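You operate a simulated robot arm through the tools that you are given. There is no shell and no other tool.

You are at the controls of a simulated two-armed robot. One attempt, no reset.

## Task
Put the wooden bung on top of the cream spare sheave. Take the leather chafe sleeve and leave it on the blue tape. Put the navy sanding block on top of the blue winch grease tin. Pick up the tan brush with one hand, pass it to the other hand and put it on the shelf of the long island bench. Put the orange driver on the shelf of the long workbench. Fetch the bronze drum and set it on the shelf of the long workbench. Take the pale wood bung on the seat on the white box lid and put it away on the top of the long workbench. The order is free. Set down upright: navy sanding block.

It is judged by the outcome, as a careful person would: the job done as asked, and still so three seconds after it is handed in. It fails if anything else is knocked over, pushed out of place, dropped, spilled or broken. A push-on lid holds only when it is set on centred and level and pressed home; a screw cap is set on level and turned clockwise until tight.

## Robot
Two 7-joint arms with two-finger parallel grippers on one trunk, on a base that moves. Base frame: it is fixed to the floor where the robot stands at the start and does not move with it; the origin is under the middle of the robot, x ahead of it, y to its left, z up. Lengths are in cm, angles in degrees, forces in N, time in s.
The left shoulder is at the start at [7.3, 17.4, 118.4], the right one opposite. With the tool pointing down near the work surface each hand reaches from about 28 to 70 cm from the robot's upright axis, wherever it stands, measured 20 degrees to its own side. Places, roughly: blue tape (7x7x3 cm) [-130, -170, 140]; bronze drum (8x9x7 cm) [-410, -280, 90]; cream spare sheave (6x6x3 cm) [-100, -350, 90]; leather chafe sleeve (5x5x6 cm) [-110, -340, 20]; navy sanding block (9x6x6 cm) [-230, -310, 90]; orange driver [-375, -300, 100]; pale wood bung (3x3x8 cm) [-430, -180, 60]; shelf of the long island bench (120x16 cm) [-182, -160, 30]; shelf of the long workbench [-220, -330, 20]; tan brush (4x3x17 cm) [-250, -290, 90]; top of the long workbench [-220, -330, 80]; winch grease tin [-175, -325, 75]; wooden bung (4x4x9 cm) [-110, -350, 90]. Payload 3.6 kg a hand.
Tool frame (each hand has its own): the origin (TCP) lies between the finger pads and is the grasp point; the fingertips stand 3 cm ahead of it; z points along the fingers, y is the line along which they close. The gripper opens to 11 cm. The fingers are 2 cm wide and 1 cm thick; the gripper's body (4.8 by 11.2 cm) begins 5.5 cm behind the TCP.
Orientation is that of the tool frame in the base frame, as a unit quaternion [w, x, y, z]. With the fingers straight down and closing along the base's y, the tool's x points along the base's -x, its y along +y and its z along -z.

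## Interface
- The arms move only by the tool drive_tool. It takes "left_moves", "right_moves" or both (then of equal length, played together; a hand with none holds still); each is a list of rows, each a list of 6 numbers: the shift along the tool's x, y, z in cm, then the turn, a rotation vector about the tool's x, y, z in degrees. In form: [[x, y, z, ax, ay, az], ...]. A call has 1 to 20 rows; each row shifts and turns the commanded pose from where the row before left it, along the tool's axes as they then stand. "left_grip" and "right_grip" are, for a hand that has rows, the closure, from 0 (fully open) to 1 (shut), set as the call begins (left out, the last holds). Each row takes 0.2 s and may step no farther than 5 cm and 8.6 degrees from the row before; otherwise, or with a gripper value out of range, the whole call is refused. Where a pose cannot be reached the arm comes as near as it can. A force on the tool above 40 N (or 10 N above the force at the start of the call, whichever is more), or a blocked arm, ends the call early, and 0.2 s more pass. The fingers move at their own pace (about 15.3 cm/s each) and stop on an object; they squeeze with about 36 N. The grip force told is the motor's: it shows also when the fingers shut on nothing. Time passes only in rows, and 0.2 s behind the last, so rows that do not move let the fingers close. The reply holds the time, the measured pose of the TCP, the force on the tool along the base axes, the opening and the grip force, in the units named above and with some noise, with the torque about the TCP (base axes, N m) and any sound that the robot's microphone picked up, and new pictures: "views" is both (left out), scene, wrist or none (wrist: the cameras of the hands that moved).
- Cameras (640 x 400 px; columns grow to the right, rows downward): "scene" is now at [16.64, 0.36, 135.74]; the picture's right is [0.04, -1.00, 0.00], its down [-0.58, -0.02, -0.81] and it looks along [0.81, 0.03, -0.58] (base axes); focal length 263 px, centre (320, 200). "left" rides on the left gripper at [7.3, -1.7, -10.3] in its tool frame; the picture's right is [0.23, 0.97, 0.00], its down [-0.76, 0.18, -0.62] and it looks along [-0.61, 0.14, 0.78] (tool axes); focal length 222 px, centre (320, 200). "right" rides on the right gripper at [7.3, 1.7, -10.3] in its tool frame; the picture's right is [-0.23, 0.97, 0.00], its down [-0.76, -0.18, -0.62] and it looks along [-0.61, -0.14, 0.78] (tool axes); focal length 222 px, centre (320, 200).
- raise_lower(by): moves the trunk up (or, below 0, down) by that many cm; the arms and the scene camera ride with it, the base frame stays. It gives what a move gives, with no picture.
- base_move(legs): drives the robot by 1 to 6 legs, each [ahead, left, turn to the left] in cm, cm and degrees, along the robot's own axes; the way and the turn of a leg run together, so that a leg with both is an arc; at most 150 cm and 180 degrees a leg. The arms and the cameras ride along, it lands a little off, and it stops where it bumps. It gives what a move gives, and a new picture of the scene camera.
- turn_head(pan, tilt): turns the head with the scene camera to pan (to the left, within 86 degrees either way) and tilt (down, from -29 to 69), counted from straight ahead of the robot (the tilt from the chest, where the trunk bows). It gives what a move gives, and a new picture of the scene camera.
- pixel_to_xyz(camera, pixels): for up to 12 pixels [column, row] of the newest picture of that camera ("zoom" is the newest enlarged one), the place [x, y, z] in the base frame of the surface seen there, good to about 0.2 cm. The clock stands still meanwhile.
- enlarge(camera, box): a new picture of the part [left, top, right, bottom] of that camera's present view, enlarged. The clock stands still meanwhile.
- finish_job(): hands the job in; it is judged then, once.

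Open the grippers and draw the arms clear of the work before you hand the job in, unless the task says otherwise.

The tools are called after "Call:" as name(argument=value, ...) on one line, values as JSON. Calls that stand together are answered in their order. drive_tool: Moves the arms, as the interface text tells. Its arguments: {"type":"object","properties":{"left_moves":{"type":"array","items":{"type":"array","items":{"type":"number"}}},"left_grip":{"type":"number"},"right_moves":{"type":"array","items":{"type":"array","items":{"type":"number"}}},"right_grip":{"type":"number"},"views":{"type":"string","enum":["both","scene","wrist","none"]}},"required":[]} The other tools are called the same way: raise_lower (by) moves the trunk up or down; base_move (legs) drives the base; turn_head (pan, tilt) turns the head that bears the scene camera; pixel_to_xyz (camera, pixels) gives the place of the surface under pixels of a picture; enlarge (camera, box) takes an enlarged picture of a part of a camera's view; finish_job () hands the job in.

At the start:

```text
t: 0.0
left_ee_pos: [36.35, 19.2, 112.72]
left_orientation: [-0.001, -0.001, 1.0, -0.001]
left_wrist_force: [-0.6, -0.3, 0.6]
left_torque: [-0.02, 0.0, 0.01]
left_grip_width: 11.01
left_finger_force: 0.1
right_ee_pos: [32.91, -11.58, 113.35]
right_orientation: [-0.002, 0.0, 1.0, 0.0]
right_wrist_force: [-0.5, -0.1, -1.0]
right_torque: [0.0, 0.0, -0.02]
right_grip_width: 11.01
right_finger_force: 0.0
trunk travel left (down, up): [-30.0, 46.3]
robot x, y, heading: [-0.29, 0.11, -0.1]
head pan, tilt (commanded): [2.1, 35.5]
```

scene: 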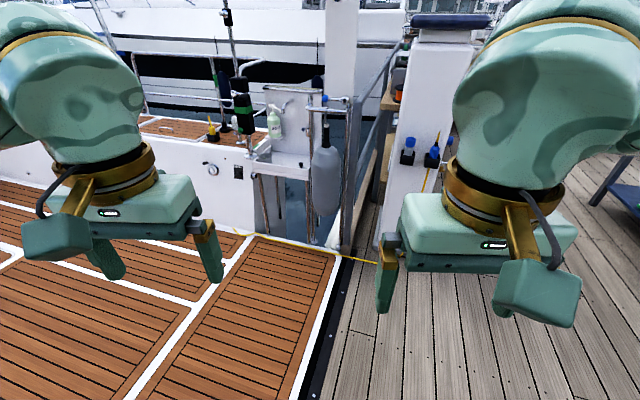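
right: 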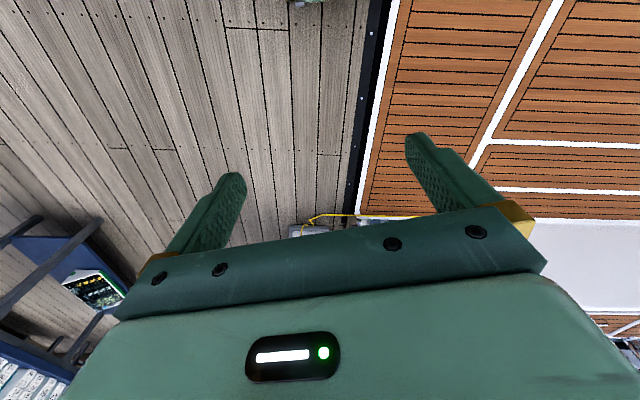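
left: 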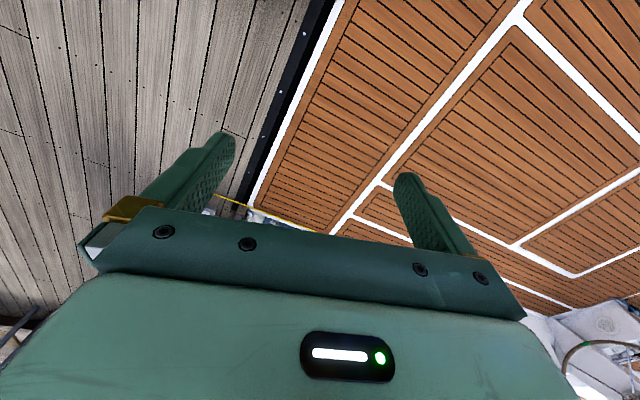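

The scene picture shows a boat deck and dock ahead; all the work lies behind me and to the right (negative x and y). I turn the head to the right to see what is there before driving.

Call:
turn_head(pan=-86, tilt=25)

```text
t: 1.6
left_ee_pos: [36.39, 19.24, 112.61]
left_orientation: [-0.001, -0.001, 1.0, -0.002]
left_wrist_force: [0.4, 0.4, 0.1]
left_torque: [0.0, 0.01, 0.02]
left_grip_width: 10.99
left_finger_force: 0.1
right_ee_pos: [32.92, -11.44, 113.43]
right_orientation: [-0.001, 0.0, 1.0, 0.0]
right_wrist_force: [0.2, -0.4, -0.3]
right_torque: [-0.01, -0.02, 0.02]
right_grip_width: 10.99
right_finger_force: 0.0
trunk travel left (down, up): [-30.0, 46.3]
robot x, y, heading: [-0.09, -0.12, 0.0]
head pan, tilt (commanded): [-85.9, 25.0]
```

scene: 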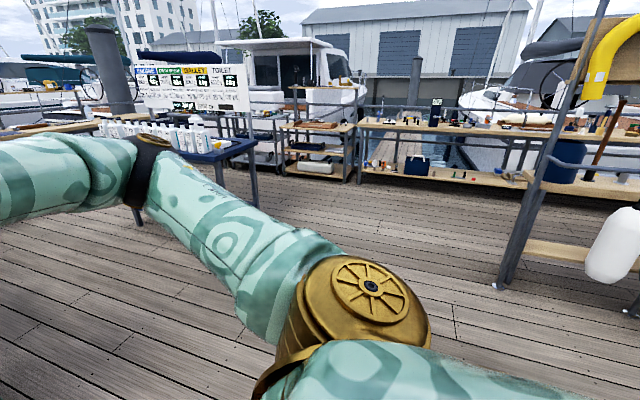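

The long workbench stands across the dock (columns 360–640, row 125–185), and the island rack is at the right (column 500–640). I turn the base in place to the right so I can look that way without the arm in the view.

Call:
base_move(legs=[[0, 0, -125]])

Call:
turn_head(pan=0, tilt=15)

```text
t: 7.2
left_ee_pos: [-4.71, -40.85, 112.57]
left_orientation: [-0.001, 0.884, 0.467, 0.0]
left_wrist_force: [1.5, -0.8, -0.3]
left_torque: [-0.01, -0.01, 0.0]
left_grip_width: 11.02
left_finger_force: 0.0
right_ee_pos: [-28.07, -20.56, 113.48]
right_orientation: [0.0, 0.885, 0.467, 0.001]
right_wrist_force: [0.6, 0.8, 0.0]
right_torque: [0.0, -0.02, 0.03]
right_grip_width: 10.97
right_finger_force: 0.1
trunk travel left (down, up): [-30.0, 46.3]
robot x, y, heading: [0.01, -0.1, -124.5]
head pan, tilt (commanded): [-85.9, 25.0]
```

scene: 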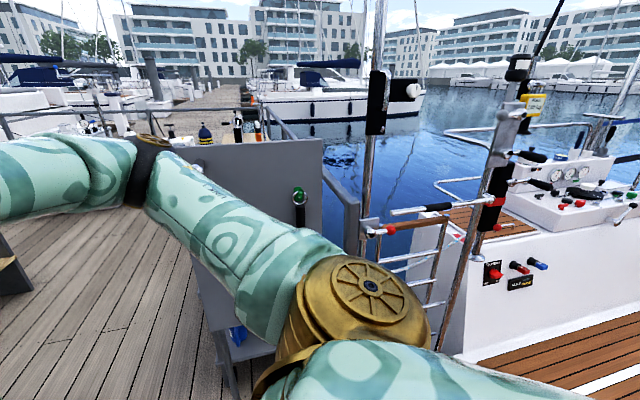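

```text
t: 8.8
left_ee_pos: [-4.74, -40.92, 112.67]
left_orientation: [-0.001, 0.884, 0.468, 0.0]
left_wrist_force: [-0.6, 0.0, -0.1]
left_torque: [-0.03, -0.03, -0.02]
left_grip_width: 11.01
left_finger_force: 0.0
right_ee_pos: [-28.2, -20.53, 113.44]
right_orientation: [0.0, 0.885, 0.466, 0.001]
right_wrist_force: [-0.5, -0.2, -0.2]
right_torque: [0.0, 0.0, 0.04]
right_grip_width: 11.0
right_finger_force: 0.1
trunk travel left (down, up): [-30.0, 46.3]
robot x, y, heading: [0.15, 0.04, -124.5]
head pan, tilt (commanded): [0.0, 15.0]
```

scene: 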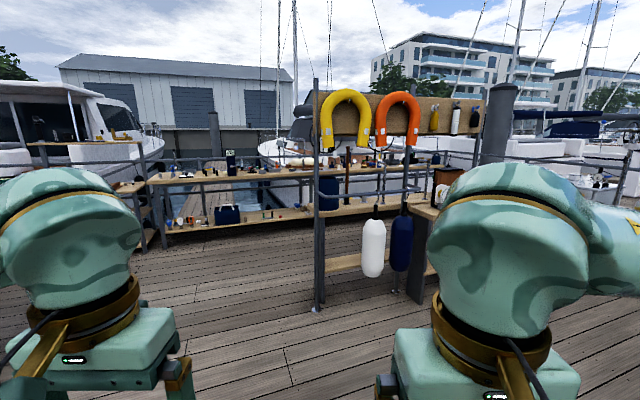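

I see the workbench in the back (columns 145–320) and the island rack with horseshoe buoys (columns 310–480). I enlarge these regions to understand the layout.

Call:
enlarge(camera="scene", box=[120, 120, 330, 250])

Call:
enlarge(camera="scene", box=[290, 70, 500, 300])

```text
3.05 times, centred on (225, 185) of scene
```

zoom: 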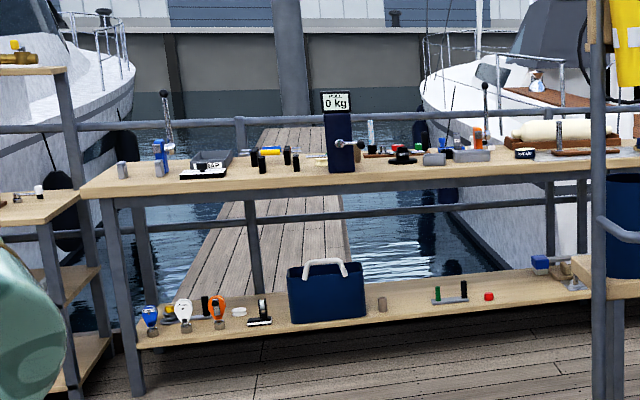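

```text
1.74 times, centred on (395, 185) of scene
```

zoom: 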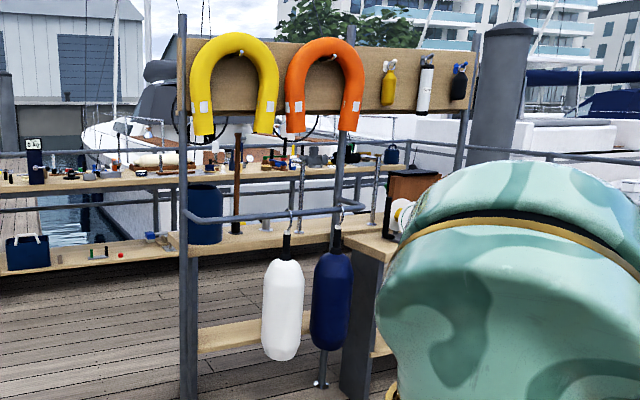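

Several structures are visible; I measure points of the island rack in the zoom picture (posts, shelf at (250,335), bench top at (300,232), board at (300,60)).

Call:
pixel_to_xyz(camera="zoom", pixels=[[188, 380], [188, 100], [250, 335], [290, 236], [260, 218], [330, 60], [370, 330], [345, 250], [465, 120], [205, 340], [380, 345], [400, 200]])

```text
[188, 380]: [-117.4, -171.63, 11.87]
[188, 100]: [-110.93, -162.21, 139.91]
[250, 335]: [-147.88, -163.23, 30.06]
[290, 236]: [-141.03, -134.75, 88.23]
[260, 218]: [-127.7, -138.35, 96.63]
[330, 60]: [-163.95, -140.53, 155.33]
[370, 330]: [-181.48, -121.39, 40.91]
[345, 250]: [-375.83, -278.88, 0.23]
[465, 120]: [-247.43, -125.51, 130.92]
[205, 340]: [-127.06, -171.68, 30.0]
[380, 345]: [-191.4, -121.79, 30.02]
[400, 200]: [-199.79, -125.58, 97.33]
```

The island rack runs from a post near (-111,-162) to one near (-247,-125), with a shelf at z=30. I drive toward the area in front of the workbench, passing the island's end on its free side, and look again.

Call:
base_move(legs=[[0, 0, 18], [110, 0, 0], [90, 0, 0]])

Call:
turn_head(pan=0, tilt=30)

```text
t: 19.7
left_ee_pos: [-48.84, -230.28, 112.64]
left_orientation: [-0.001, 0.805, 0.593, 0.001]
left_wrist_force: [0.0, 0.7, -0.7]
left_torque: [0.0, -0.01, -0.02]
left_grip_width: 11.0
left_finger_force: 0.0
right_ee_pos: [-77.26, -217.78, 113.39]
right_orientation: [0.0, 0.805, 0.593, 0.002]
right_wrist_force: [0.3, -0.8, 0.0]
right_torque: [0.03, -0.01, 0.0]
right_grip_width: 11.01
right_finger_force: 0.0
trunk travel left (down, up): [-30.0, 46.3]
robot x, y, heading: [-56.11, -189.47, -107.5]
head pan, tilt (commanded): [0.0, 15.0]
```

scene: 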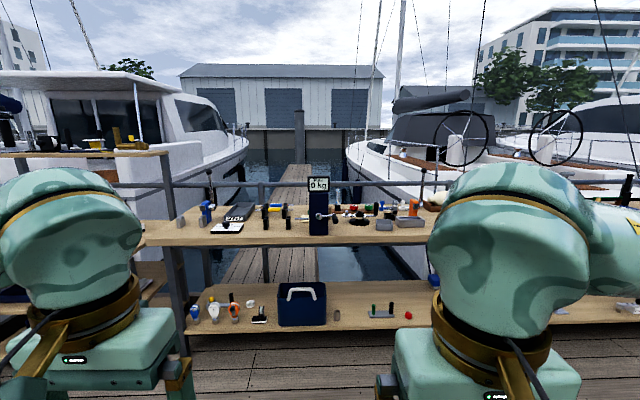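

```text
t: 20.5
left_ee_pos: [-48.9, -230.33, 112.65]
left_orientation: [-0.002, 0.804, 0.595, 0.0]
left_wrist_force: [0.7, 0.2, -0.5]
left_torque: [0.0, 0.01, -0.01]
left_grip_width: 10.99
left_finger_force: 0.1
right_ee_pos: [-77.16, -217.73, 113.43]
right_orientation: [0.0, 0.805, 0.594, 0.001]
right_wrist_force: [0.4, 0.6, -0.2]
right_torque: [-0.02, 0.04, -0.02]
right_grip_width: 11.01
right_finger_force: 0.0
trunk travel left (down, up): [-30.0, 46.3]
robot x, y, heading: [-56.24, -189.67, -107.4]
head pan, tilt (commanded): [0.0, 30.0]
```

scene: 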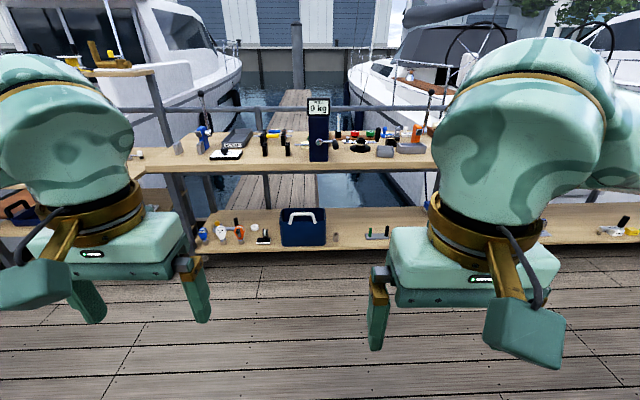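

The workbench is now closer, with a scale (column 318, row 130) and many small items. I enlarge the bench to identify the things.

Call:
enlarge(camera="scene", box=[130, 85, 290, 185])

Call:
enlarge(camera="scene", box=[290, 85, 450, 185])

Call:
enlarge(camera="scene", box=[180, 180, 440, 260])

```text
4.00 times, centred on (210, 135) of scene
```

zoom: 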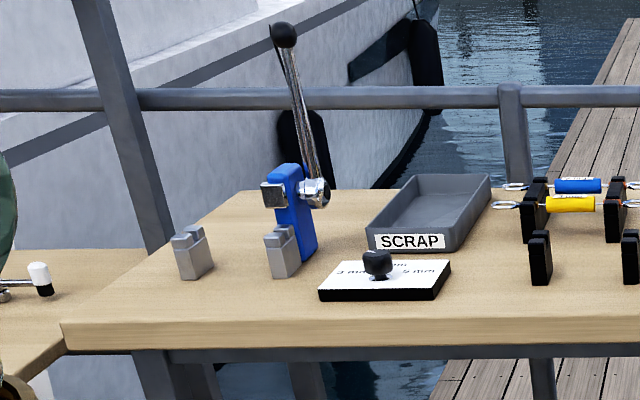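

```text
4.00 times, centred on (370, 135) of scene
```

zoom: 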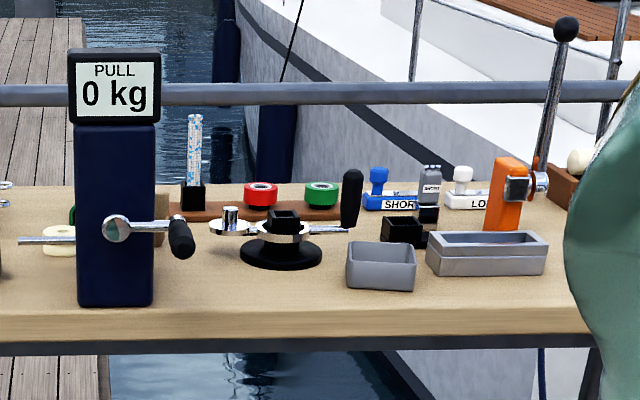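

```text
2.46 times, centred on (310, 220) of scene
```

zoom: 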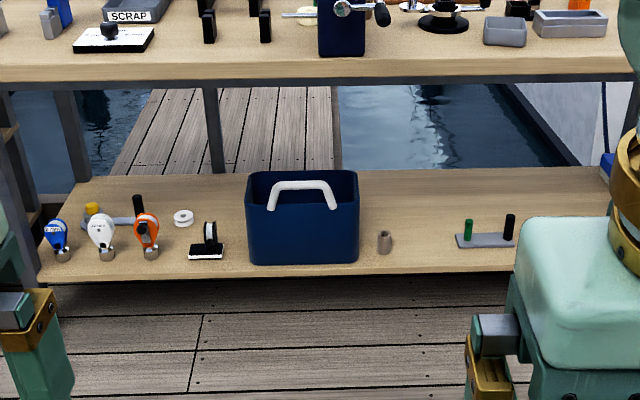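

The cream ring beside the scale's winch at scene about (305,146) could be the sheave; I measure that, the bench edges, and the shelf items.

Call:
pixel_to_xyz(camera="scene", pixels=[[305, 146], [318, 150], [260, 165], [435, 168], [150, 170], [254, 226], [337, 238], [222, 241], [430, 243], [300, 225], [175, 148], [203, 135]])

Call:
turn_head(pan=40, tilt=25)

```text
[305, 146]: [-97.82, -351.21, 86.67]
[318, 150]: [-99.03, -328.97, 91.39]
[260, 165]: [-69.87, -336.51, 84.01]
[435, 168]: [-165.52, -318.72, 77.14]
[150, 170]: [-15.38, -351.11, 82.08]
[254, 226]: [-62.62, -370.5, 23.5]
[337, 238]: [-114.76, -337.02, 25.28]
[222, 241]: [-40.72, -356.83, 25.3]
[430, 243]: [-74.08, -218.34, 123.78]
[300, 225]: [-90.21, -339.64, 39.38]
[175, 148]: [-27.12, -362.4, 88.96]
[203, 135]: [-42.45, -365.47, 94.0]
```

```text
t: 21.5
left_ee_pos: [-48.82, -230.25, 112.61]
left_orientation: [-0.001, 0.805, 0.593, 0.0]
left_wrist_force: [-0.1, -0.4, -1.2]
left_torque: [0.0, -0.05, 0.01]
left_grip_width: 10.99
left_finger_force: 0.1
right_ee_pos: [-77.21, -217.69, 113.45]
right_orientation: [0.0, 0.805, 0.593, 0.001]
right_wrist_force: [-0.2, 1.0, -0.5]
right_torque: [0.02, 0.01, -0.01]
right_grip_width: 11.01
right_finger_force: 0.0
trunk travel left (down, up): [-30.0, 46.3]
robot x, y, heading: [-56.68, -189.79, -107.4]
head pan, tilt (commanded): [40.0, 25.0]
```

scene: 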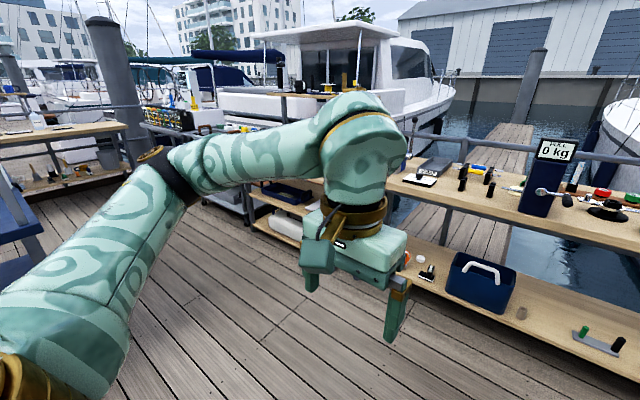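

The cream sheave sits at about (-98,-351,87) next to the scale, and the brown leather sleeve at (-115,-337,25) on the workbench shelf. The bench's front line runs along roughly (-0.977, 0.215), so I drive square up to it (heading about -102), keeping the base well clear.

Call:
base_move(legs=[[95, -12, 0], [0, 0, 5]])

Call:
turn_head(pan=0, tilt=45)

```text
t: 27.1
left_ee_pos: [-84.99, -318.25, 112.66]
left_orientation: [-0.001, 0.775, 0.632, 0.0]
left_wrist_force: [-0.5, -0.6, -0.6]
left_torque: [0.04, 0.01, -0.01]
left_grip_width: 11.01
left_finger_force: 0.0
right_ee_pos: [-114.58, -308.49, 113.48]
right_orientation: [-0.001, 0.776, 0.631, 0.001]
right_wrist_force: [0.5, -0.1, 0.0]
right_torque: [-0.02, -0.01, 0.0]
right_grip_width: 11.0
right_finger_force: 0.0
trunk travel left (down, up): [-30.0, 46.3]
robot x, y, heading: [-96.58, -278.68, -101.7]
head pan, tilt (commanded): [40.0, 25.0]
```

scene: 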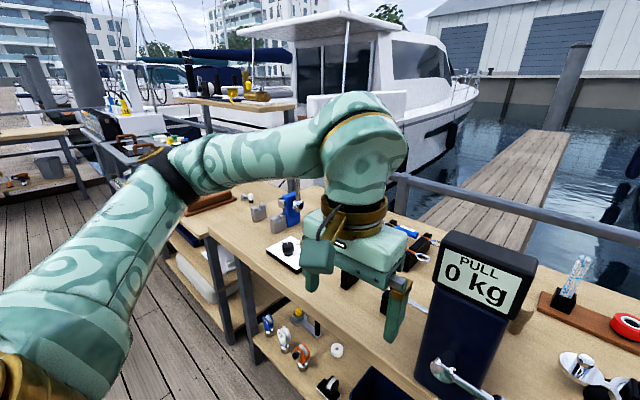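

```text
t: 28.2
left_ee_pos: [-85.06, -318.24, 112.58]
left_orientation: [-0.001, 0.775, 0.632, 0.0]
left_wrist_force: [-0.8, -0.8, 0.3]
left_torque: [-0.01, -0.01, 0.01]
left_grip_width: 10.98
left_finger_force: 0.1
right_ee_pos: [-114.58, -308.54, 113.47]
right_orientation: [-0.001, 0.775, 0.632, 0.0]
right_wrist_force: [0.4, 1.3, 0.0]
right_torque: [0.0, -0.02, -0.01]
right_grip_width: 10.99
right_finger_force: 0.0
trunk travel left (down, up): [-30.0, 46.3]
robot x, y, heading: [-96.31, -278.86, -101.8]
head pan, tilt (commanded): [0.0, 45.0]
```

scene: 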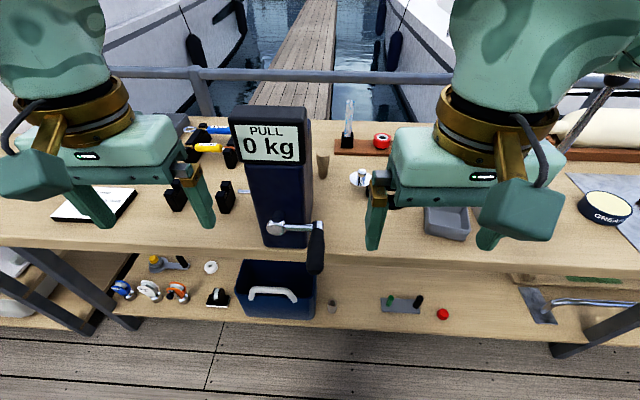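

The tapered wooden bung shows at (322,163) right of the scale; the sheave is hidden behind it. I enlarge that region and measure.

Call:
enlarge(camera="scene", box=[180, 90, 400, 230])

Call:
pixel_to_xyz(camera="scene", pixels=[[322, 155], [322, 175], [332, 190], [262, 140], [270, 200], [316, 235], [350, 240], [244, 192], [332, 305], [350, 310], [255, 330], [310, 112]])

```text
2.86 times, centred on (290, 160) of scene
```

zoom: 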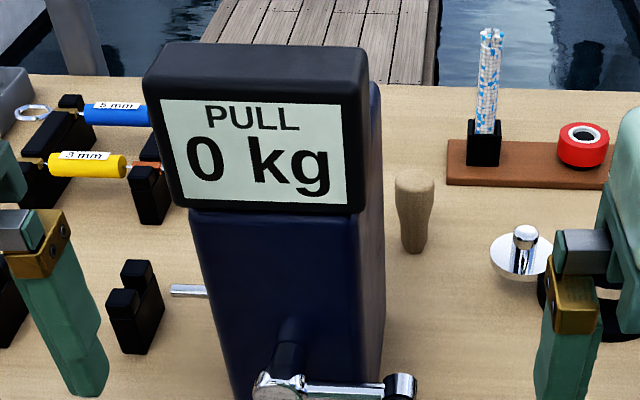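

```text
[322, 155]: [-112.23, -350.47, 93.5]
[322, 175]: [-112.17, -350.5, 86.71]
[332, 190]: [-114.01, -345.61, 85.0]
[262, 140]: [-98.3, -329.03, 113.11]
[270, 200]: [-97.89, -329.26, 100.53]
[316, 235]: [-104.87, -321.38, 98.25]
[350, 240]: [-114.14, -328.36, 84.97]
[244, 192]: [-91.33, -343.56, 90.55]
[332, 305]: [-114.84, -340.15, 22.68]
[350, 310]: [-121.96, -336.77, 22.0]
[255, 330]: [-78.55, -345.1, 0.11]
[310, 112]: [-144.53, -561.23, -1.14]
```

Bench top is at z=85, shelf at z=22; the bung stands at (-112.2,-350.8). The scale hides the sheave, so I raise the trunk for a view from above.

Call:
raise_lower(by=40)

Call:
turn_head(pan=0, tilt=55)

```text
t: 32.0
left_ee_pos: [-85.24, -318.32, 152.63]
left_orientation: [-0.002, 0.775, 0.632, 0.0]
left_wrist_force: [-0.9, -0.2, 0.3]
left_torque: [-0.02, 0.01, -0.03]
left_grip_width: 10.99
left_finger_force: 0.0
right_ee_pos: [-114.58, -308.5, 153.5]
right_orientation: [-0.001, 0.776, 0.631, 0.0]
right_wrist_force: [-0.4, 0.2, -0.1]
right_torque: [0.02, 0.04, 0.02]
right_grip_width: 11.0
right_finger_force: 0.0
trunk travel left (down, up): [-70.0, 6.3]
robot x, y, heading: [-96.69, -278.67, -101.9]
head pan, tilt (commanded): [0.0, 45.0]
```

```text
t: 32.7
left_ee_pos: [-85.12, -318.37, 152.66]
left_orientation: [-0.001, 0.775, 0.632, 0.0]
left_wrist_force: [-0.8, -0.4, -0.4]
left_torque: [0.02, 0.01, 0.0]
left_grip_width: 11.01
left_finger_force: 0.1
right_ee_pos: [-114.54, -308.49, 153.43]
right_orientation: [0.0, 0.776, 0.631, 0.001]
right_wrist_force: [0.1, 0.3, 0.1]
right_torque: [0.03, -0.01, 0.01]
right_grip_width: 11.02
right_finger_force: 0.0
trunk travel left (down, up): [-70.0, 6.3]
robot x, y, heading: [-96.64, -278.58, -101.6]
head pan, tilt (commanded): [0.0, 55.0]
```

scene: 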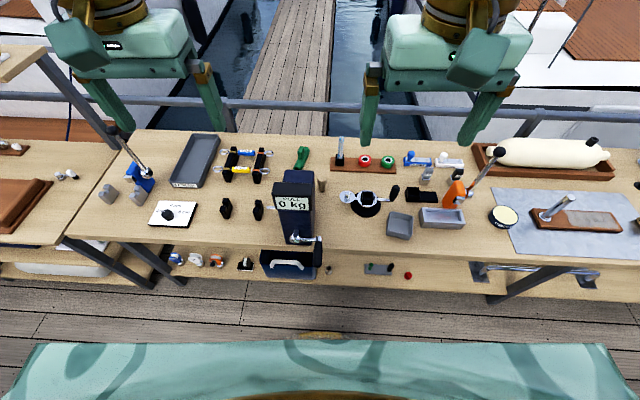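

From above there is a green part at (302,157) behind the scale and the bung at (322,183). I enlarge this area.

Call:
enlarge(camera="scene", box=[210, 130, 350, 260])

Call:
enlarge(camera="scene", box=[330, 130, 530, 250])

```text
3.08 times, centred on (280, 195) of scene
```

zoom: 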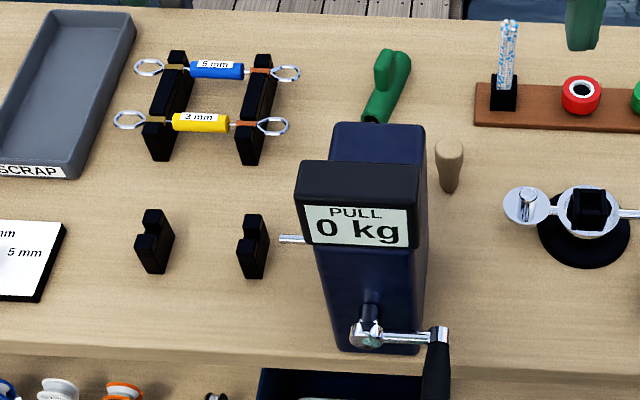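

```text
3.20 times, centred on (430, 190) of scene
```

zoom: 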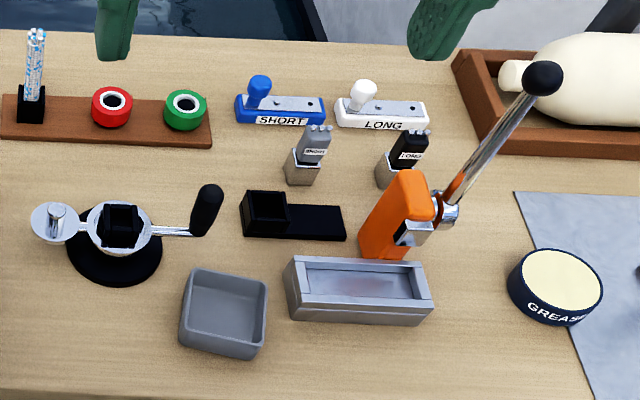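

The sheave is still hidden right behind the scale column. I move the base sideways to the right by 40 cm to look behind the scale.

Call:
base_move(legs=[[0, -40, 0]])

Call:
turn_head(pan=25, tilt=55)

```text
t: 35.2
left_ee_pos: [-124.58, -310.04, 152.62]
left_orientation: [-0.002, 0.775, 0.632, -0.001]
left_wrist_force: [0.8, 0.2, 0.1]
left_torque: [0.01, 0.0, 0.04]
left_grip_width: 11.0
left_finger_force: 0.0
right_ee_pos: [-154.05, -300.36, 153.46]
right_orientation: [-0.001, 0.775, 0.632, 0.0]
right_wrist_force: [0.4, 0.5, -0.3]
right_torque: [0.03, 0.03, 0.01]
right_grip_width: 10.99
right_finger_force: 0.0
trunk travel left (down, up): [-70.0, 6.3]
robot x, y, heading: [-136.24, -270.18, -101.7]
head pan, tilt (commanded): [0.0, 55.0]
```

scene: 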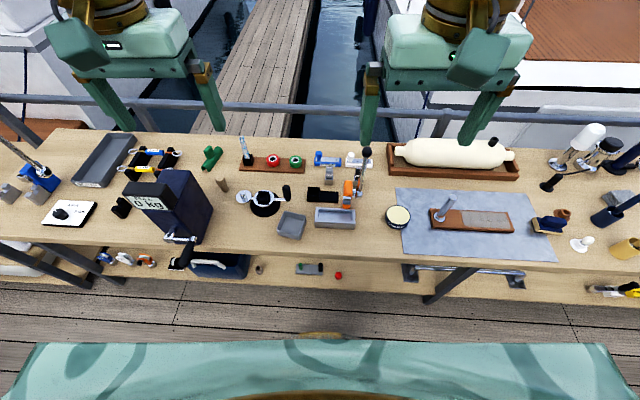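

```text
t: 36.1
left_ee_pos: [-124.76, -310.01, 152.7]
left_orientation: [-0.002, 0.774, 0.633, 0.0]
left_wrist_force: [0.8, 0.5, -0.4]
left_torque: [-0.03, -0.02, 0.0]
left_grip_width: 11.0
left_finger_force: 0.1
right_ee_pos: [-154.27, -300.42, 153.37]
right_orientation: [0.0, 0.775, 0.632, 0.001]
right_wrist_force: [-0.4, -0.4, 0.7]
right_torque: [-0.01, 0.02, 0.01]
right_grip_width: 11.02
right_finger_force: 0.1
trunk travel left (down, up): [-70.0, 6.3]
robot x, y, heading: [-136.18, -270.38, -101.3]
head pan, tilt (commanded): [25.0, 55.0]
```

scene: 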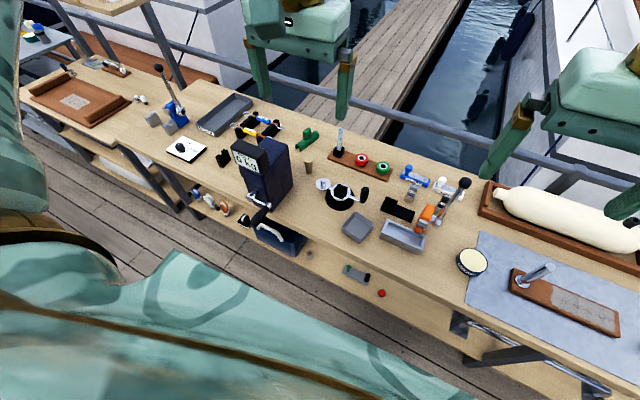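

I enlarge the spot behind the scale column, around (290,150).

Call:
enlarge(camera="scene", box=[210, 110, 340, 220])

Call:
pixel_to_xyz(camera="scene", pixels=[[308, 137], [290, 160], [288, 195], [262, 140], [240, 165], [290, 150], [309, 167], [298, 148], [338, 128], [340, 193]])

```text
3.64 times, centred on (275, 165) of scene
```

zoom: 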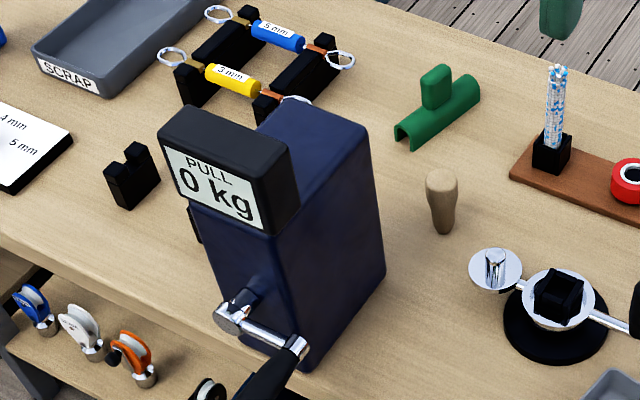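

```text
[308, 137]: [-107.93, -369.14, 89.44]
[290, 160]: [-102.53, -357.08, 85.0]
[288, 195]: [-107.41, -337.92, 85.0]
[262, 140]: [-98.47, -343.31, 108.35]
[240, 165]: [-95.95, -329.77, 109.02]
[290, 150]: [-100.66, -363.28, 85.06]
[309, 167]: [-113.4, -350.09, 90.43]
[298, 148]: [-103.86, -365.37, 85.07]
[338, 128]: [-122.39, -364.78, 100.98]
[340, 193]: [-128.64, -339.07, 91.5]
```

The sheave is not visible yet from this side either; I measure the scale's base corners at (270,211) and (292,186) and points just behind it.

Call:
pixel_to_xyz(camera="scene", pixels=[[271, 213], [294, 186], [291, 175], [285, 200], [248, 203], [276, 136], [289, 148], [259, 136], [272, 150], [281, 140], [256, 209], [262, 150]])

```text
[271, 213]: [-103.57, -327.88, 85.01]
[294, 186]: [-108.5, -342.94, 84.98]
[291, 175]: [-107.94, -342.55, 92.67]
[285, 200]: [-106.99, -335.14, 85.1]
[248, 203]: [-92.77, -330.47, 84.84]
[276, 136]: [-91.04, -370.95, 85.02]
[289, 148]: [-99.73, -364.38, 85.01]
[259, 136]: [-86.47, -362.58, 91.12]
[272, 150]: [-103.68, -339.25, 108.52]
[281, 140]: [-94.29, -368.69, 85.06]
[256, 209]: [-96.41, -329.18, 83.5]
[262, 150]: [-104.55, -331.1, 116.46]
```

The scale's column base spans about (-104,-328) to (-108,-343), so the sheave must be just behind it. I look through the left and right wrist cameras, which hang over the bench.

Call:
enlarge(camera="left", box=[0, 0, 640, 400])

Call:
enlarge(camera="right", box=[0, 0, 640, 400])

```text
1.00 times, centred on (320, 200) of left (not enlarged: the box is as wide or as high as the picture)
```

zoom: 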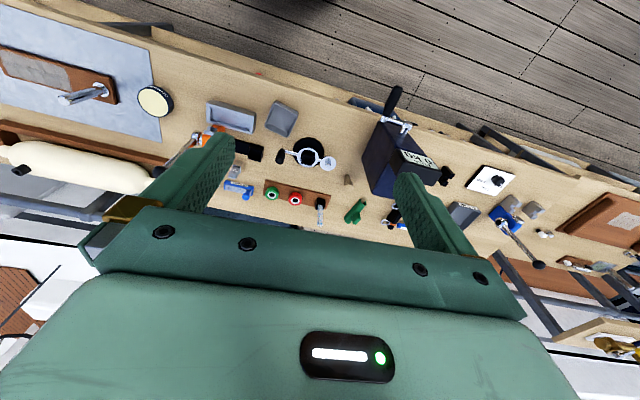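

```text
1.00 times, centred on (320, 200) of right (not enlarged: the box is as wide or as high as the picture)
```

zoom: 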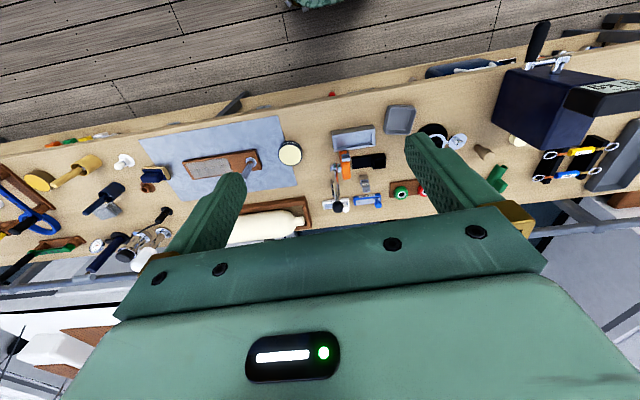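

In the right wrist view the cream sheave shows at (515,140) between the scale's back and the bung. I enlarge and measure it.

Call:
enlarge(camera="right", box=[460, 80, 620, 180])

Call:
pixel_to_xyz(camera="right", pixels=[[515, 139], [511, 137], [519, 141], [515, 144], [516, 135], [482, 151], [510, 142], [521, 145], [540, 148]])

```text
4.00 times, centred on (540, 130) of right
```

zoom: 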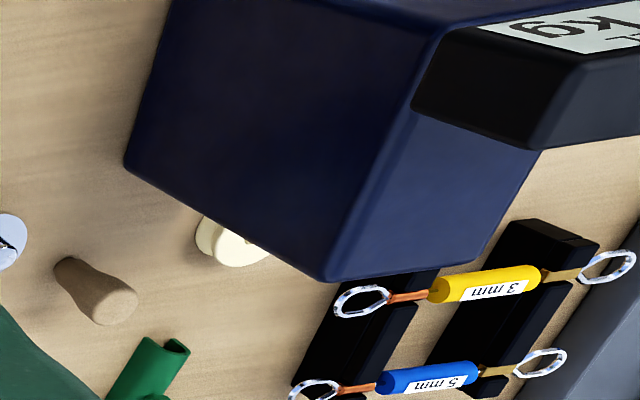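

```text
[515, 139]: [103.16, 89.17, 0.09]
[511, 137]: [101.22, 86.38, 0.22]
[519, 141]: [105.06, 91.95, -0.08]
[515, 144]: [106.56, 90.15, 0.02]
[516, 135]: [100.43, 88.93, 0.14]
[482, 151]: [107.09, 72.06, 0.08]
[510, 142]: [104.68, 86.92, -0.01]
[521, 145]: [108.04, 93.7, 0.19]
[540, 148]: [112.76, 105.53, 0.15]
```

The measurement used the old right picture, so I use the newest zoom instead: sheave visible at about (215,235)-(260,255), bung top at (110,305).

Call:
pixel_to_xyz(camera="zoom", pixels=[[205, 237], [215, 225], [228, 248], [245, 245], [225, 235], [265, 255], [110, 305], [75, 270], [130, 165], [325, 275], [190, 200], [235, 263]])

```text
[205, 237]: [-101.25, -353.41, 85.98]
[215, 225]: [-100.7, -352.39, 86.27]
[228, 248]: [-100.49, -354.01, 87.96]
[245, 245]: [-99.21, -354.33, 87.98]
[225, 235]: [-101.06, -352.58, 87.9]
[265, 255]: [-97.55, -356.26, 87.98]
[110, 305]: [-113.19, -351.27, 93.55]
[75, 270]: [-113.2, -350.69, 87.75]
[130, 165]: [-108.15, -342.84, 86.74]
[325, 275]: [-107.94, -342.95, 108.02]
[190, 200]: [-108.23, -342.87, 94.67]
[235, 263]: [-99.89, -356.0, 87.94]
```

The sheave is at about (-98.2,-354.1), top z=88, roughly 9 cm behind the scale's column, and the bung at (-113.2,-351), top z≈94. I'll stand left of the scale so the right hand can reach both, so I shift the base to about (-76,-295).

Call:
base_move(legs=[[0, 64, -1], [11, 0, 0]])

Call:
turn_head(pan=-10, tilt=66)

```text
t: 40.5
left_ee_pos: [-65.56, -334.33, 152.66]
left_orientation: [-0.001, 0.781, 0.625, -0.001]
left_wrist_force: [0.3, 0.4, -0.6]
left_torque: [0.02, 0.01, 0.0]
left_grip_width: 11.01
left_finger_force: 0.1
right_ee_pos: [-94.81, -324.03, 153.51]
right_orientation: [0.0, 0.781, 0.625, -0.001]
right_wrist_force: [0.6, -0.4, -0.4]
right_torque: [-0.04, -0.03, 0.04]
right_grip_width: 11.01
right_finger_force: 0.1
trunk travel left (down, up): [-70.0, 6.3]
robot x, y, heading: [-76.32, -294.63, -102.7]
head pan, tilt (commanded): [25.0, 55.0]
```

scene: 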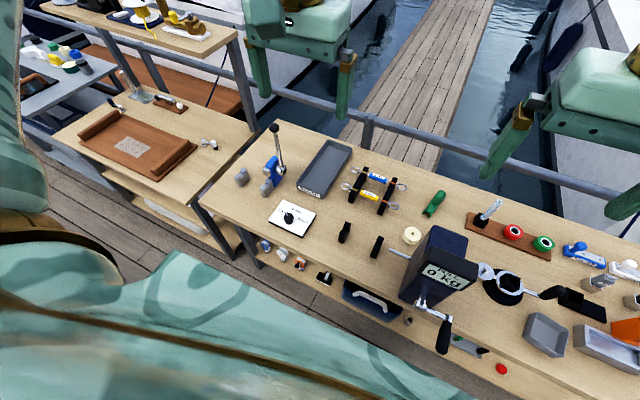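

```text
t: 41.5
left_ee_pos: [-65.62, -334.36, 152.61]
left_orientation: [-0.001, 0.781, 0.625, 0.0]
left_wrist_force: [-0.9, -0.2, 0.1]
left_torque: [-0.01, -0.02, 0.0]
left_grip_width: 11.0
left_finger_force: 0.0
right_ee_pos: [-94.95, -324.05, 153.46]
right_orientation: [0.0, 0.781, 0.624, 0.0]
right_wrist_force: [0.5, 0.3, -0.4]
right_torque: [-0.01, -0.01, 0.01]
right_grip_width: 11.0
right_finger_force: 0.0
trunk travel left (down, up): [-70.0, 6.3]
robot x, y, heading: [-76.57, -294.69, -102.8]
head pan, tilt (commanded): [-10.0, 66.0]
```

scene: 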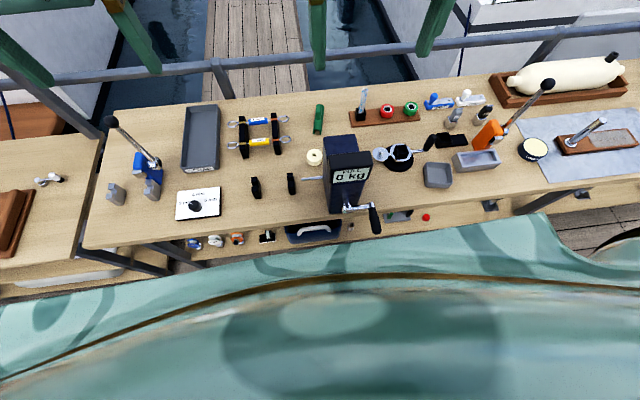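

Now the cream sheave is visible at (314,157), just left of the scale's column. I enlarge and measure it with the rod beside it.

Call:
enlarge(camera="scene", box=[270, 100, 430, 220])

Call:
pixel_to_xyz(camera="scene", pixels=[[314, 157], [308, 155], [320, 157], [314, 152], [314, 162], [312, 179], [325, 178], [337, 140], [353, 139], [340, 158], [350, 175]])

```text
3.33 times, centred on (350, 160) of scene
```

zoom: 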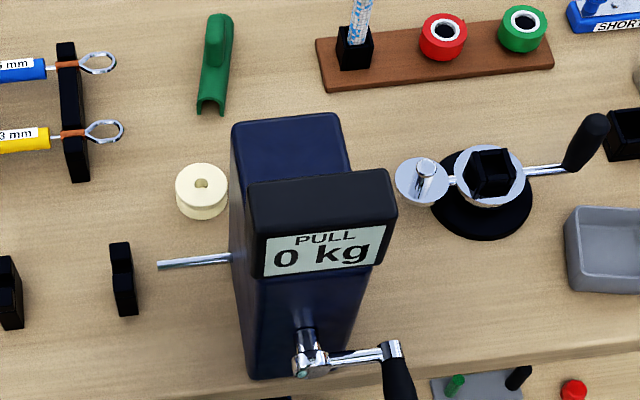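

```text
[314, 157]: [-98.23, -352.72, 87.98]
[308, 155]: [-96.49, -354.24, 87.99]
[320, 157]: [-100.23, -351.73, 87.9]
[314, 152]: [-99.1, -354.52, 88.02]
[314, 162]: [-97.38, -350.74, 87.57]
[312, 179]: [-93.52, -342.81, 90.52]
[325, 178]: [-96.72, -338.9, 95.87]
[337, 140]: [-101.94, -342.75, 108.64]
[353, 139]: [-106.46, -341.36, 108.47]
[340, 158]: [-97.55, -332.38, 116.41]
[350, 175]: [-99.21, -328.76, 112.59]
```

The sheave's top disc centre is around scene (314.6,155.5), with clear access on its left. I first yaw the right hand by +55° about its own axis, high in free space, so the wrist camera will keep clear of the column.

Call:
drive_tool(right_moves=[[0, 0, 0, 0, 0, 7.9], [0, 0, 0, 0, 0, 7.9], [0, 0, 0, 0, 0, 7.9], [0, 0, 0, 0, 0, 7.9], [0, 0, 0, 0, 0, 7.9], [0, 0, 0, 0, 0, 7.9], [0, 0, 0, 0, 0, 7.6]], views="wrist")

Call:
pixel_to_xyz(camera="zoom", pixels=[[178, 185], [227, 185], [203, 166], [203, 205], [197, 175], [212, 192]])

```text
t: 43.1
left_ee_pos: [-65.65, -334.46, 152.69]
left_orientation: [-0.001, 0.781, 0.625, 0.0]
left_wrist_force: [0.1, 0.4, 0.2]
left_torque: [-0.01, 0.01, 0.03]
left_grip_width: 10.98
left_finger_force: 0.0
right_ee_pos: [-94.85, -324.24, 153.34]
right_orientation: [0.0, 0.981, 0.192, 0.0]
right_wrist_force: [0.7, -0.7, -0.4]
right_torque: [-0.01, 0.02, -0.03]
right_grip_width: 10.99
right_finger_force: 0.0
trunk travel left (down, up): [-70.0, 6.3]
robot x, y, heading: [-76.38, -294.56, -102.7]
head pan, tilt (commanded): [-10.0, 66.0]
```

right: 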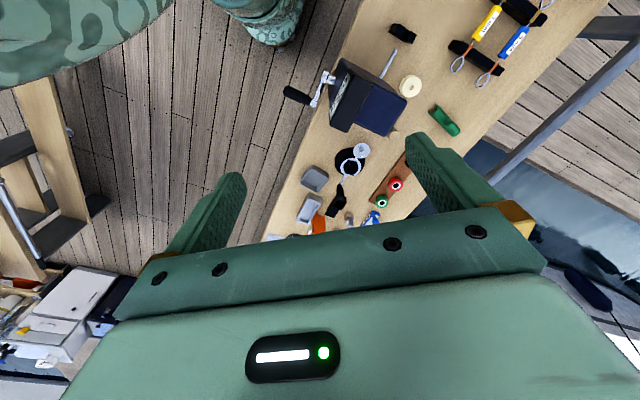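

```text
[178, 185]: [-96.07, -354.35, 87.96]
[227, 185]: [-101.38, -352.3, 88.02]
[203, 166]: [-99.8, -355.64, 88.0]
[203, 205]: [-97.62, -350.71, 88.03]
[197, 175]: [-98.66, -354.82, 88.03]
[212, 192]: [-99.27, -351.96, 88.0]
```

Sheave top centre works out to (-98.7,-353.2,88.0). I enlarge the right wrist view around (400,120) to pin the bung.

Call:
enlarge(camera="right", box=[340, 60, 480, 150])

```text
4.44 times, centred on (410, 105) of right
```

zoom: 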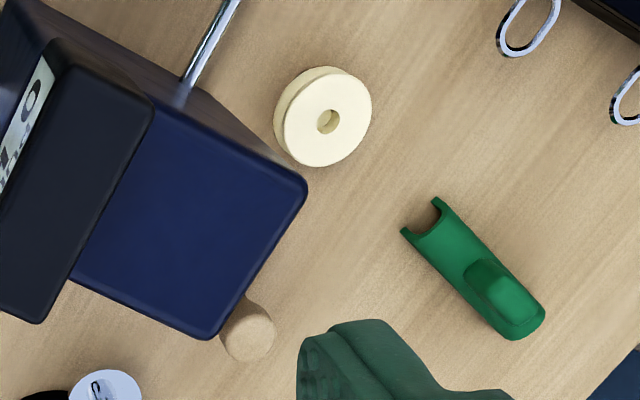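

The bung's top shows at (250,330), and the sheave hole at (327,121). I measure both.

Call:
pixel_to_xyz(camera="zoom", pixels=[[247, 338], [232, 330], [270, 330], [250, 357], [250, 318], [262, 315], [240, 352], [297, 118], [365, 118], [330, 78], [318, 160], [305, 190]])

```text
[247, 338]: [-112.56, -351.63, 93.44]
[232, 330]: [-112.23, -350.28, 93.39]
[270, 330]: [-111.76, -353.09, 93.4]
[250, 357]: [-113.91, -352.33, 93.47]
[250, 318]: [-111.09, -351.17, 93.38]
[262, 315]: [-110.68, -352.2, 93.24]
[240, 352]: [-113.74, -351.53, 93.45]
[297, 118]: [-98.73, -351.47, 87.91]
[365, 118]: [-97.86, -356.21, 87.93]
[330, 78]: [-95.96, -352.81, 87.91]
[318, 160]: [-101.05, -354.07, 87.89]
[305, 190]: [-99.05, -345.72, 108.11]
```

Bung top centre is about (-112.3,-351.8), z=93.4; sheave centre about (-98.6,-353.4). I move the right hand above the bung at height, then will lower the trunk and descend.

Call:
drive_tool(right_moves=[[-3.79, 2.706, 0, 0, 0, 0], [-3.79, 2.706, 0, 0, 0, 0], [-3.79, 2.706, 0, 0, 0, 0], [-3.79, 2.706, 0, 0, 0, 0], [-3.79, 2.706, 0, 0, 0, 0], [-3.79, 2.706, 0, 0, 0, 0], [-3.79, 2.706, 0, 0, 0, 0]], right_grip=0, views="both")

Call:
raise_lower(by=-20)

```text
t: 44.7
left_ee_pos: [-65.5, -334.49, 152.63]
left_orientation: [-0.001, 0.781, 0.625, 0.001]
left_wrist_force: [0.7, 0.2, -0.7]
left_torque: [0.01, 0.01, 0.0]
left_grip_width: 10.98
left_finger_force: 0.1
right_ee_pos: [-111.77, -349.11, 152.7]
right_orientation: [-0.001, 0.981, 0.195, -0.001]
right_wrist_force: [-0.7, -0.1, -0.1]
right_torque: [-0.01, -0.03, 0.01]
right_grip_width: 11.0
right_finger_force: 0.0
right hand out of reach, approached as far as the arm can: row 7
trunk travel left (down, up): [-70.0, 6.3]
robot x, y, heading: [-76.24, -294.55, -103.0]
head pan, tilt (commanded): [-10.0, 66.0]
```

scene: 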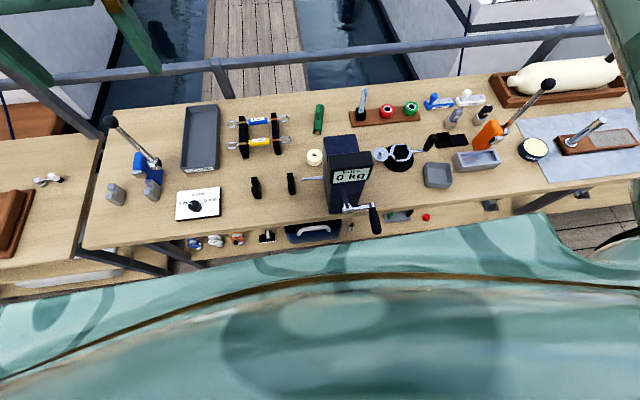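
right: 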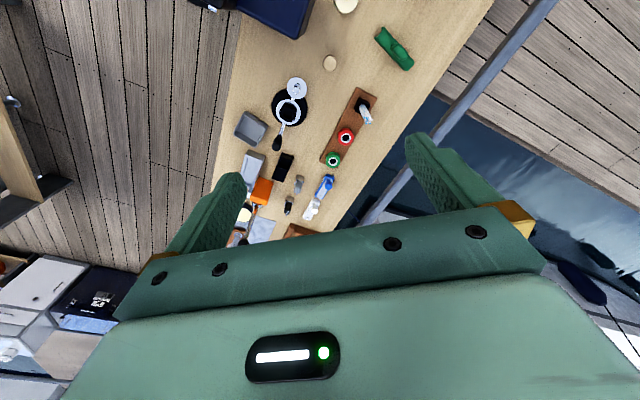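

```text
t: 46.9
left_ee_pos: [-65.61, -334.38, 132.62]
left_orientation: [-0.001, 0.781, 0.625, -0.001]
left_wrist_force: [-0.1, 0.4, 0.5]
left_torque: [0.03, 0.0, 0.02]
left_grip_width: 10.99
left_finger_force: 0.1
right_ee_pos: [-111.82, -348.97, 132.7]
right_orientation: [0.0, 0.981, 0.194, 0.0]
right_wrist_force: [-0.2, 0.5, 0.2]
right_torque: [0.03, 0.0, -0.04]
right_grip_width: 10.97
right_finger_force: 0.1
trunk travel left (down, up): [-50.0, 26.3]
robot x, y, heading: [-76.69, -294.53, -102.8]
head pan, tilt (commanded): [-10.0, 66.0]
```

The hand ran out of reach at that height (wrist too high and too far), so I move the base 6 cm nearer and 8.5 cm right, then lower the trunk further so the shoulder sits near wrist height.

Call:
base_move(legs=[[6, -8.5, 0]])

Call:
raise_lower(by=-12)

```text
t: 48.0
left_ee_pos: [-75.2, -338.65, 132.52]
left_orientation: [-0.002, 0.78, 0.625, -0.001]
left_wrist_force: [-0.1, -0.1, 0.5]
left_torque: [0.01, -0.01, -0.02]
left_grip_width: 10.99
left_finger_force: 0.0
right_ee_pos: [-121.45, -353.01, 132.54]
right_orientation: [0.0, 0.981, 0.193, 0.0]
right_wrist_force: [-0.3, -1.1, 0.3]
right_torque: [0.0, -0.06, 0.0]
right_grip_width: 10.99
right_finger_force: 0.2
trunk travel left (down, up): [-50.0, 26.3]
robot x, y, heading: [-86.15, -298.61, -102.8]
head pan, tilt (commanded): [-10.0, 66.0]
```

scene: 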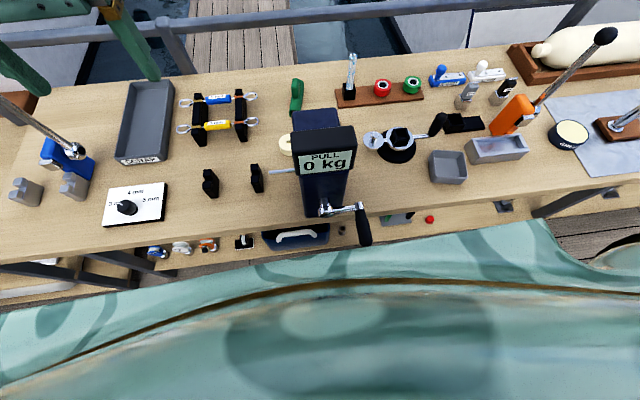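

```text
t: 49.5
left_ee_pos: [-75.15, -338.41, 120.66]
left_orientation: [0.0, 0.781, 0.624, 0.0]
left_wrist_force: [0.4, 0.8, 0.2]
left_torque: [-0.02, 0.0, -0.02]
left_grip_width: 11.01
left_finger_force: 0.0
right_ee_pos: [-121.34, -352.91, 120.83]
right_orientation: [-0.001, 0.981, 0.194, 0.0]
right_wrist_force: [-0.6, 0.1, 0.5]
right_torque: [-0.04, -0.03, -0.01]
right_grip_width: 10.99
right_finger_force: 0.1
trunk travel left (down, up): [-38.0, 38.3]
robot x, y, heading: [-85.64, -298.69, -102.8]
head pan, tilt (commanded): [-10.0, 66.0]
```

The right hand is now at (-121.3,-352.9,120.8) with the trunk lower. I move it over the bung and descend to z≈104 for a check.

Call:
drive_tool(right_moves=[[4.37, 1.2, 0, 0, 0, 0], [4.37, 1.2, 0, 0, 0, 0], [0, 0, 4.2, 0, 0, 0], [0, 0, 4.2, 0, 0, 0], [0, 0, 4.2, 0, 0, 0], [0, 0, 4.2, 0, 0, 0], [0, 0, 0, 0, 0, 0]], views="both")

```text
t: 51.1
left_ee_pos: [-75.16, -338.37, 120.7]
left_orientation: [-0.002, 0.781, 0.625, -0.001]
left_wrist_force: [0.6, -0.1, 0.2]
left_torque: [0.0, 0.01, 0.02]
left_grip_width: 11.03
left_finger_force: 0.0
right_ee_pos: [-112.5, -351.78, 103.68]
right_orientation: [0.0, 0.981, 0.193, -0.001]
right_wrist_force: [-0.2, -0.1, 0.4]
right_torque: [-0.01, -0.02, 0.01]
right_grip_width: 11.0
right_finger_force: 0.0
trunk travel left (down, up): [-38.0, 38.3]
robot x, y, heading: [-85.8, -298.78, -102.9]
head pan, tilt (commanded): [-10.0, 66.0]
```

scene: 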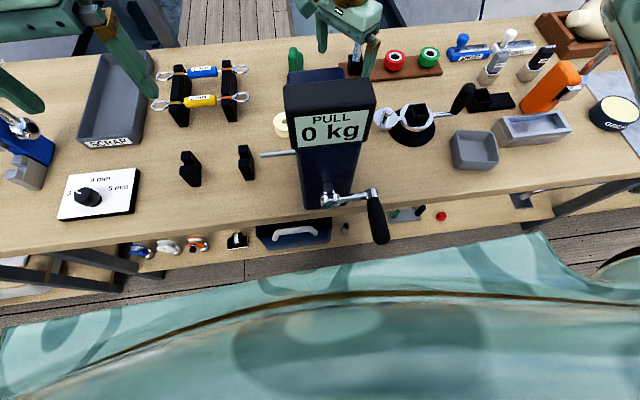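
right: 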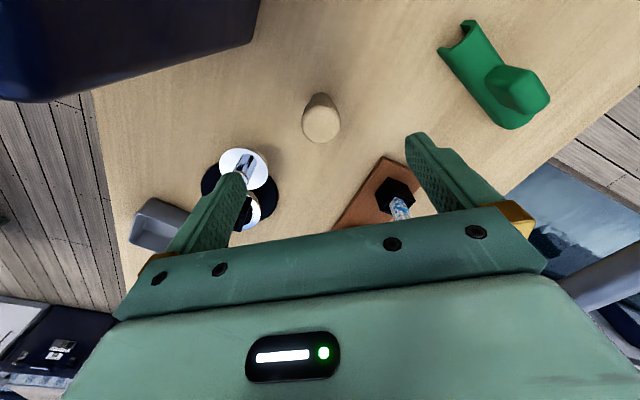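

The bung's top is at (322,122) in the wrist view, very near the expected spot (320,126) beneath the grasp point. I check with a measurement of its edges.

Call:
pixel_to_xyz(camera="right", pixels=[[321, 122], [304, 122], [339, 122], [321, 107], [321, 138], [320, 100]])

```text
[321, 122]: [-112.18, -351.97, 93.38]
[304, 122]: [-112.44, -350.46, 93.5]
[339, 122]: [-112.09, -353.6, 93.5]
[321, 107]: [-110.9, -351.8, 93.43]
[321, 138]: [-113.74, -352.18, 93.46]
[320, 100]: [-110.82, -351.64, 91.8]
```

The TCP is within 0.3 cm of the bung's axis. I descend 13.4 cm to z≈90.3 with the fingers open.

Call:
drive_tool(right_moves=[[0.1, 0.2, 4, 0, 0, 0], [0, 0, 4, 0, 0, 0], [0, 0, 3.4, 0, 0, 0], [0, 0, 2, 0, 0, 0], [0, 0, 0, 0, 0, 0]], right_grip=0, views="wrist")

```text
t: 52.3
left_ee_pos: [-75.11, -338.49, 120.66]
left_orientation: [-0.001, 0.781, 0.624, 0.001]
left_wrist_force: [0.7, 0.9, 0.4]
left_torque: [-0.01, 0.03, 0.01]
left_grip_width: 10.99
left_finger_force: 0.1
right_ee_pos: [-112.23, -351.91, 90.27]
right_orientation: [0.0, 0.981, 0.194, 0.0]
right_wrist_force: [0.6, 0.7, 0.4]
right_torque: [0.03, -0.03, -0.02]
right_grip_width: 11.0
right_finger_force: 0.1
trunk travel left (down, up): [-38.0, 38.3]
robot x, y, heading: [-85.99, -298.69, -103.0]
head pan, tilt (commanded): [-10.0, 66.0]
```

right: 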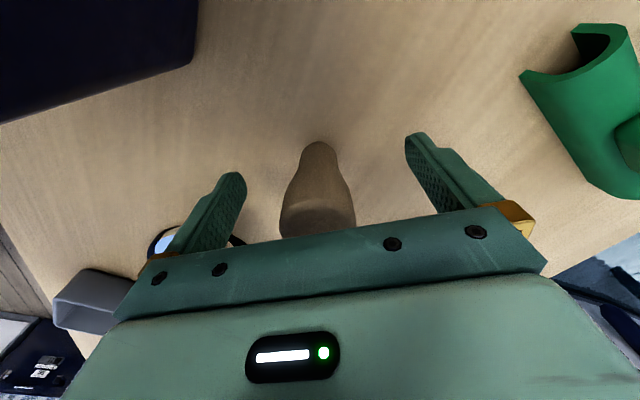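

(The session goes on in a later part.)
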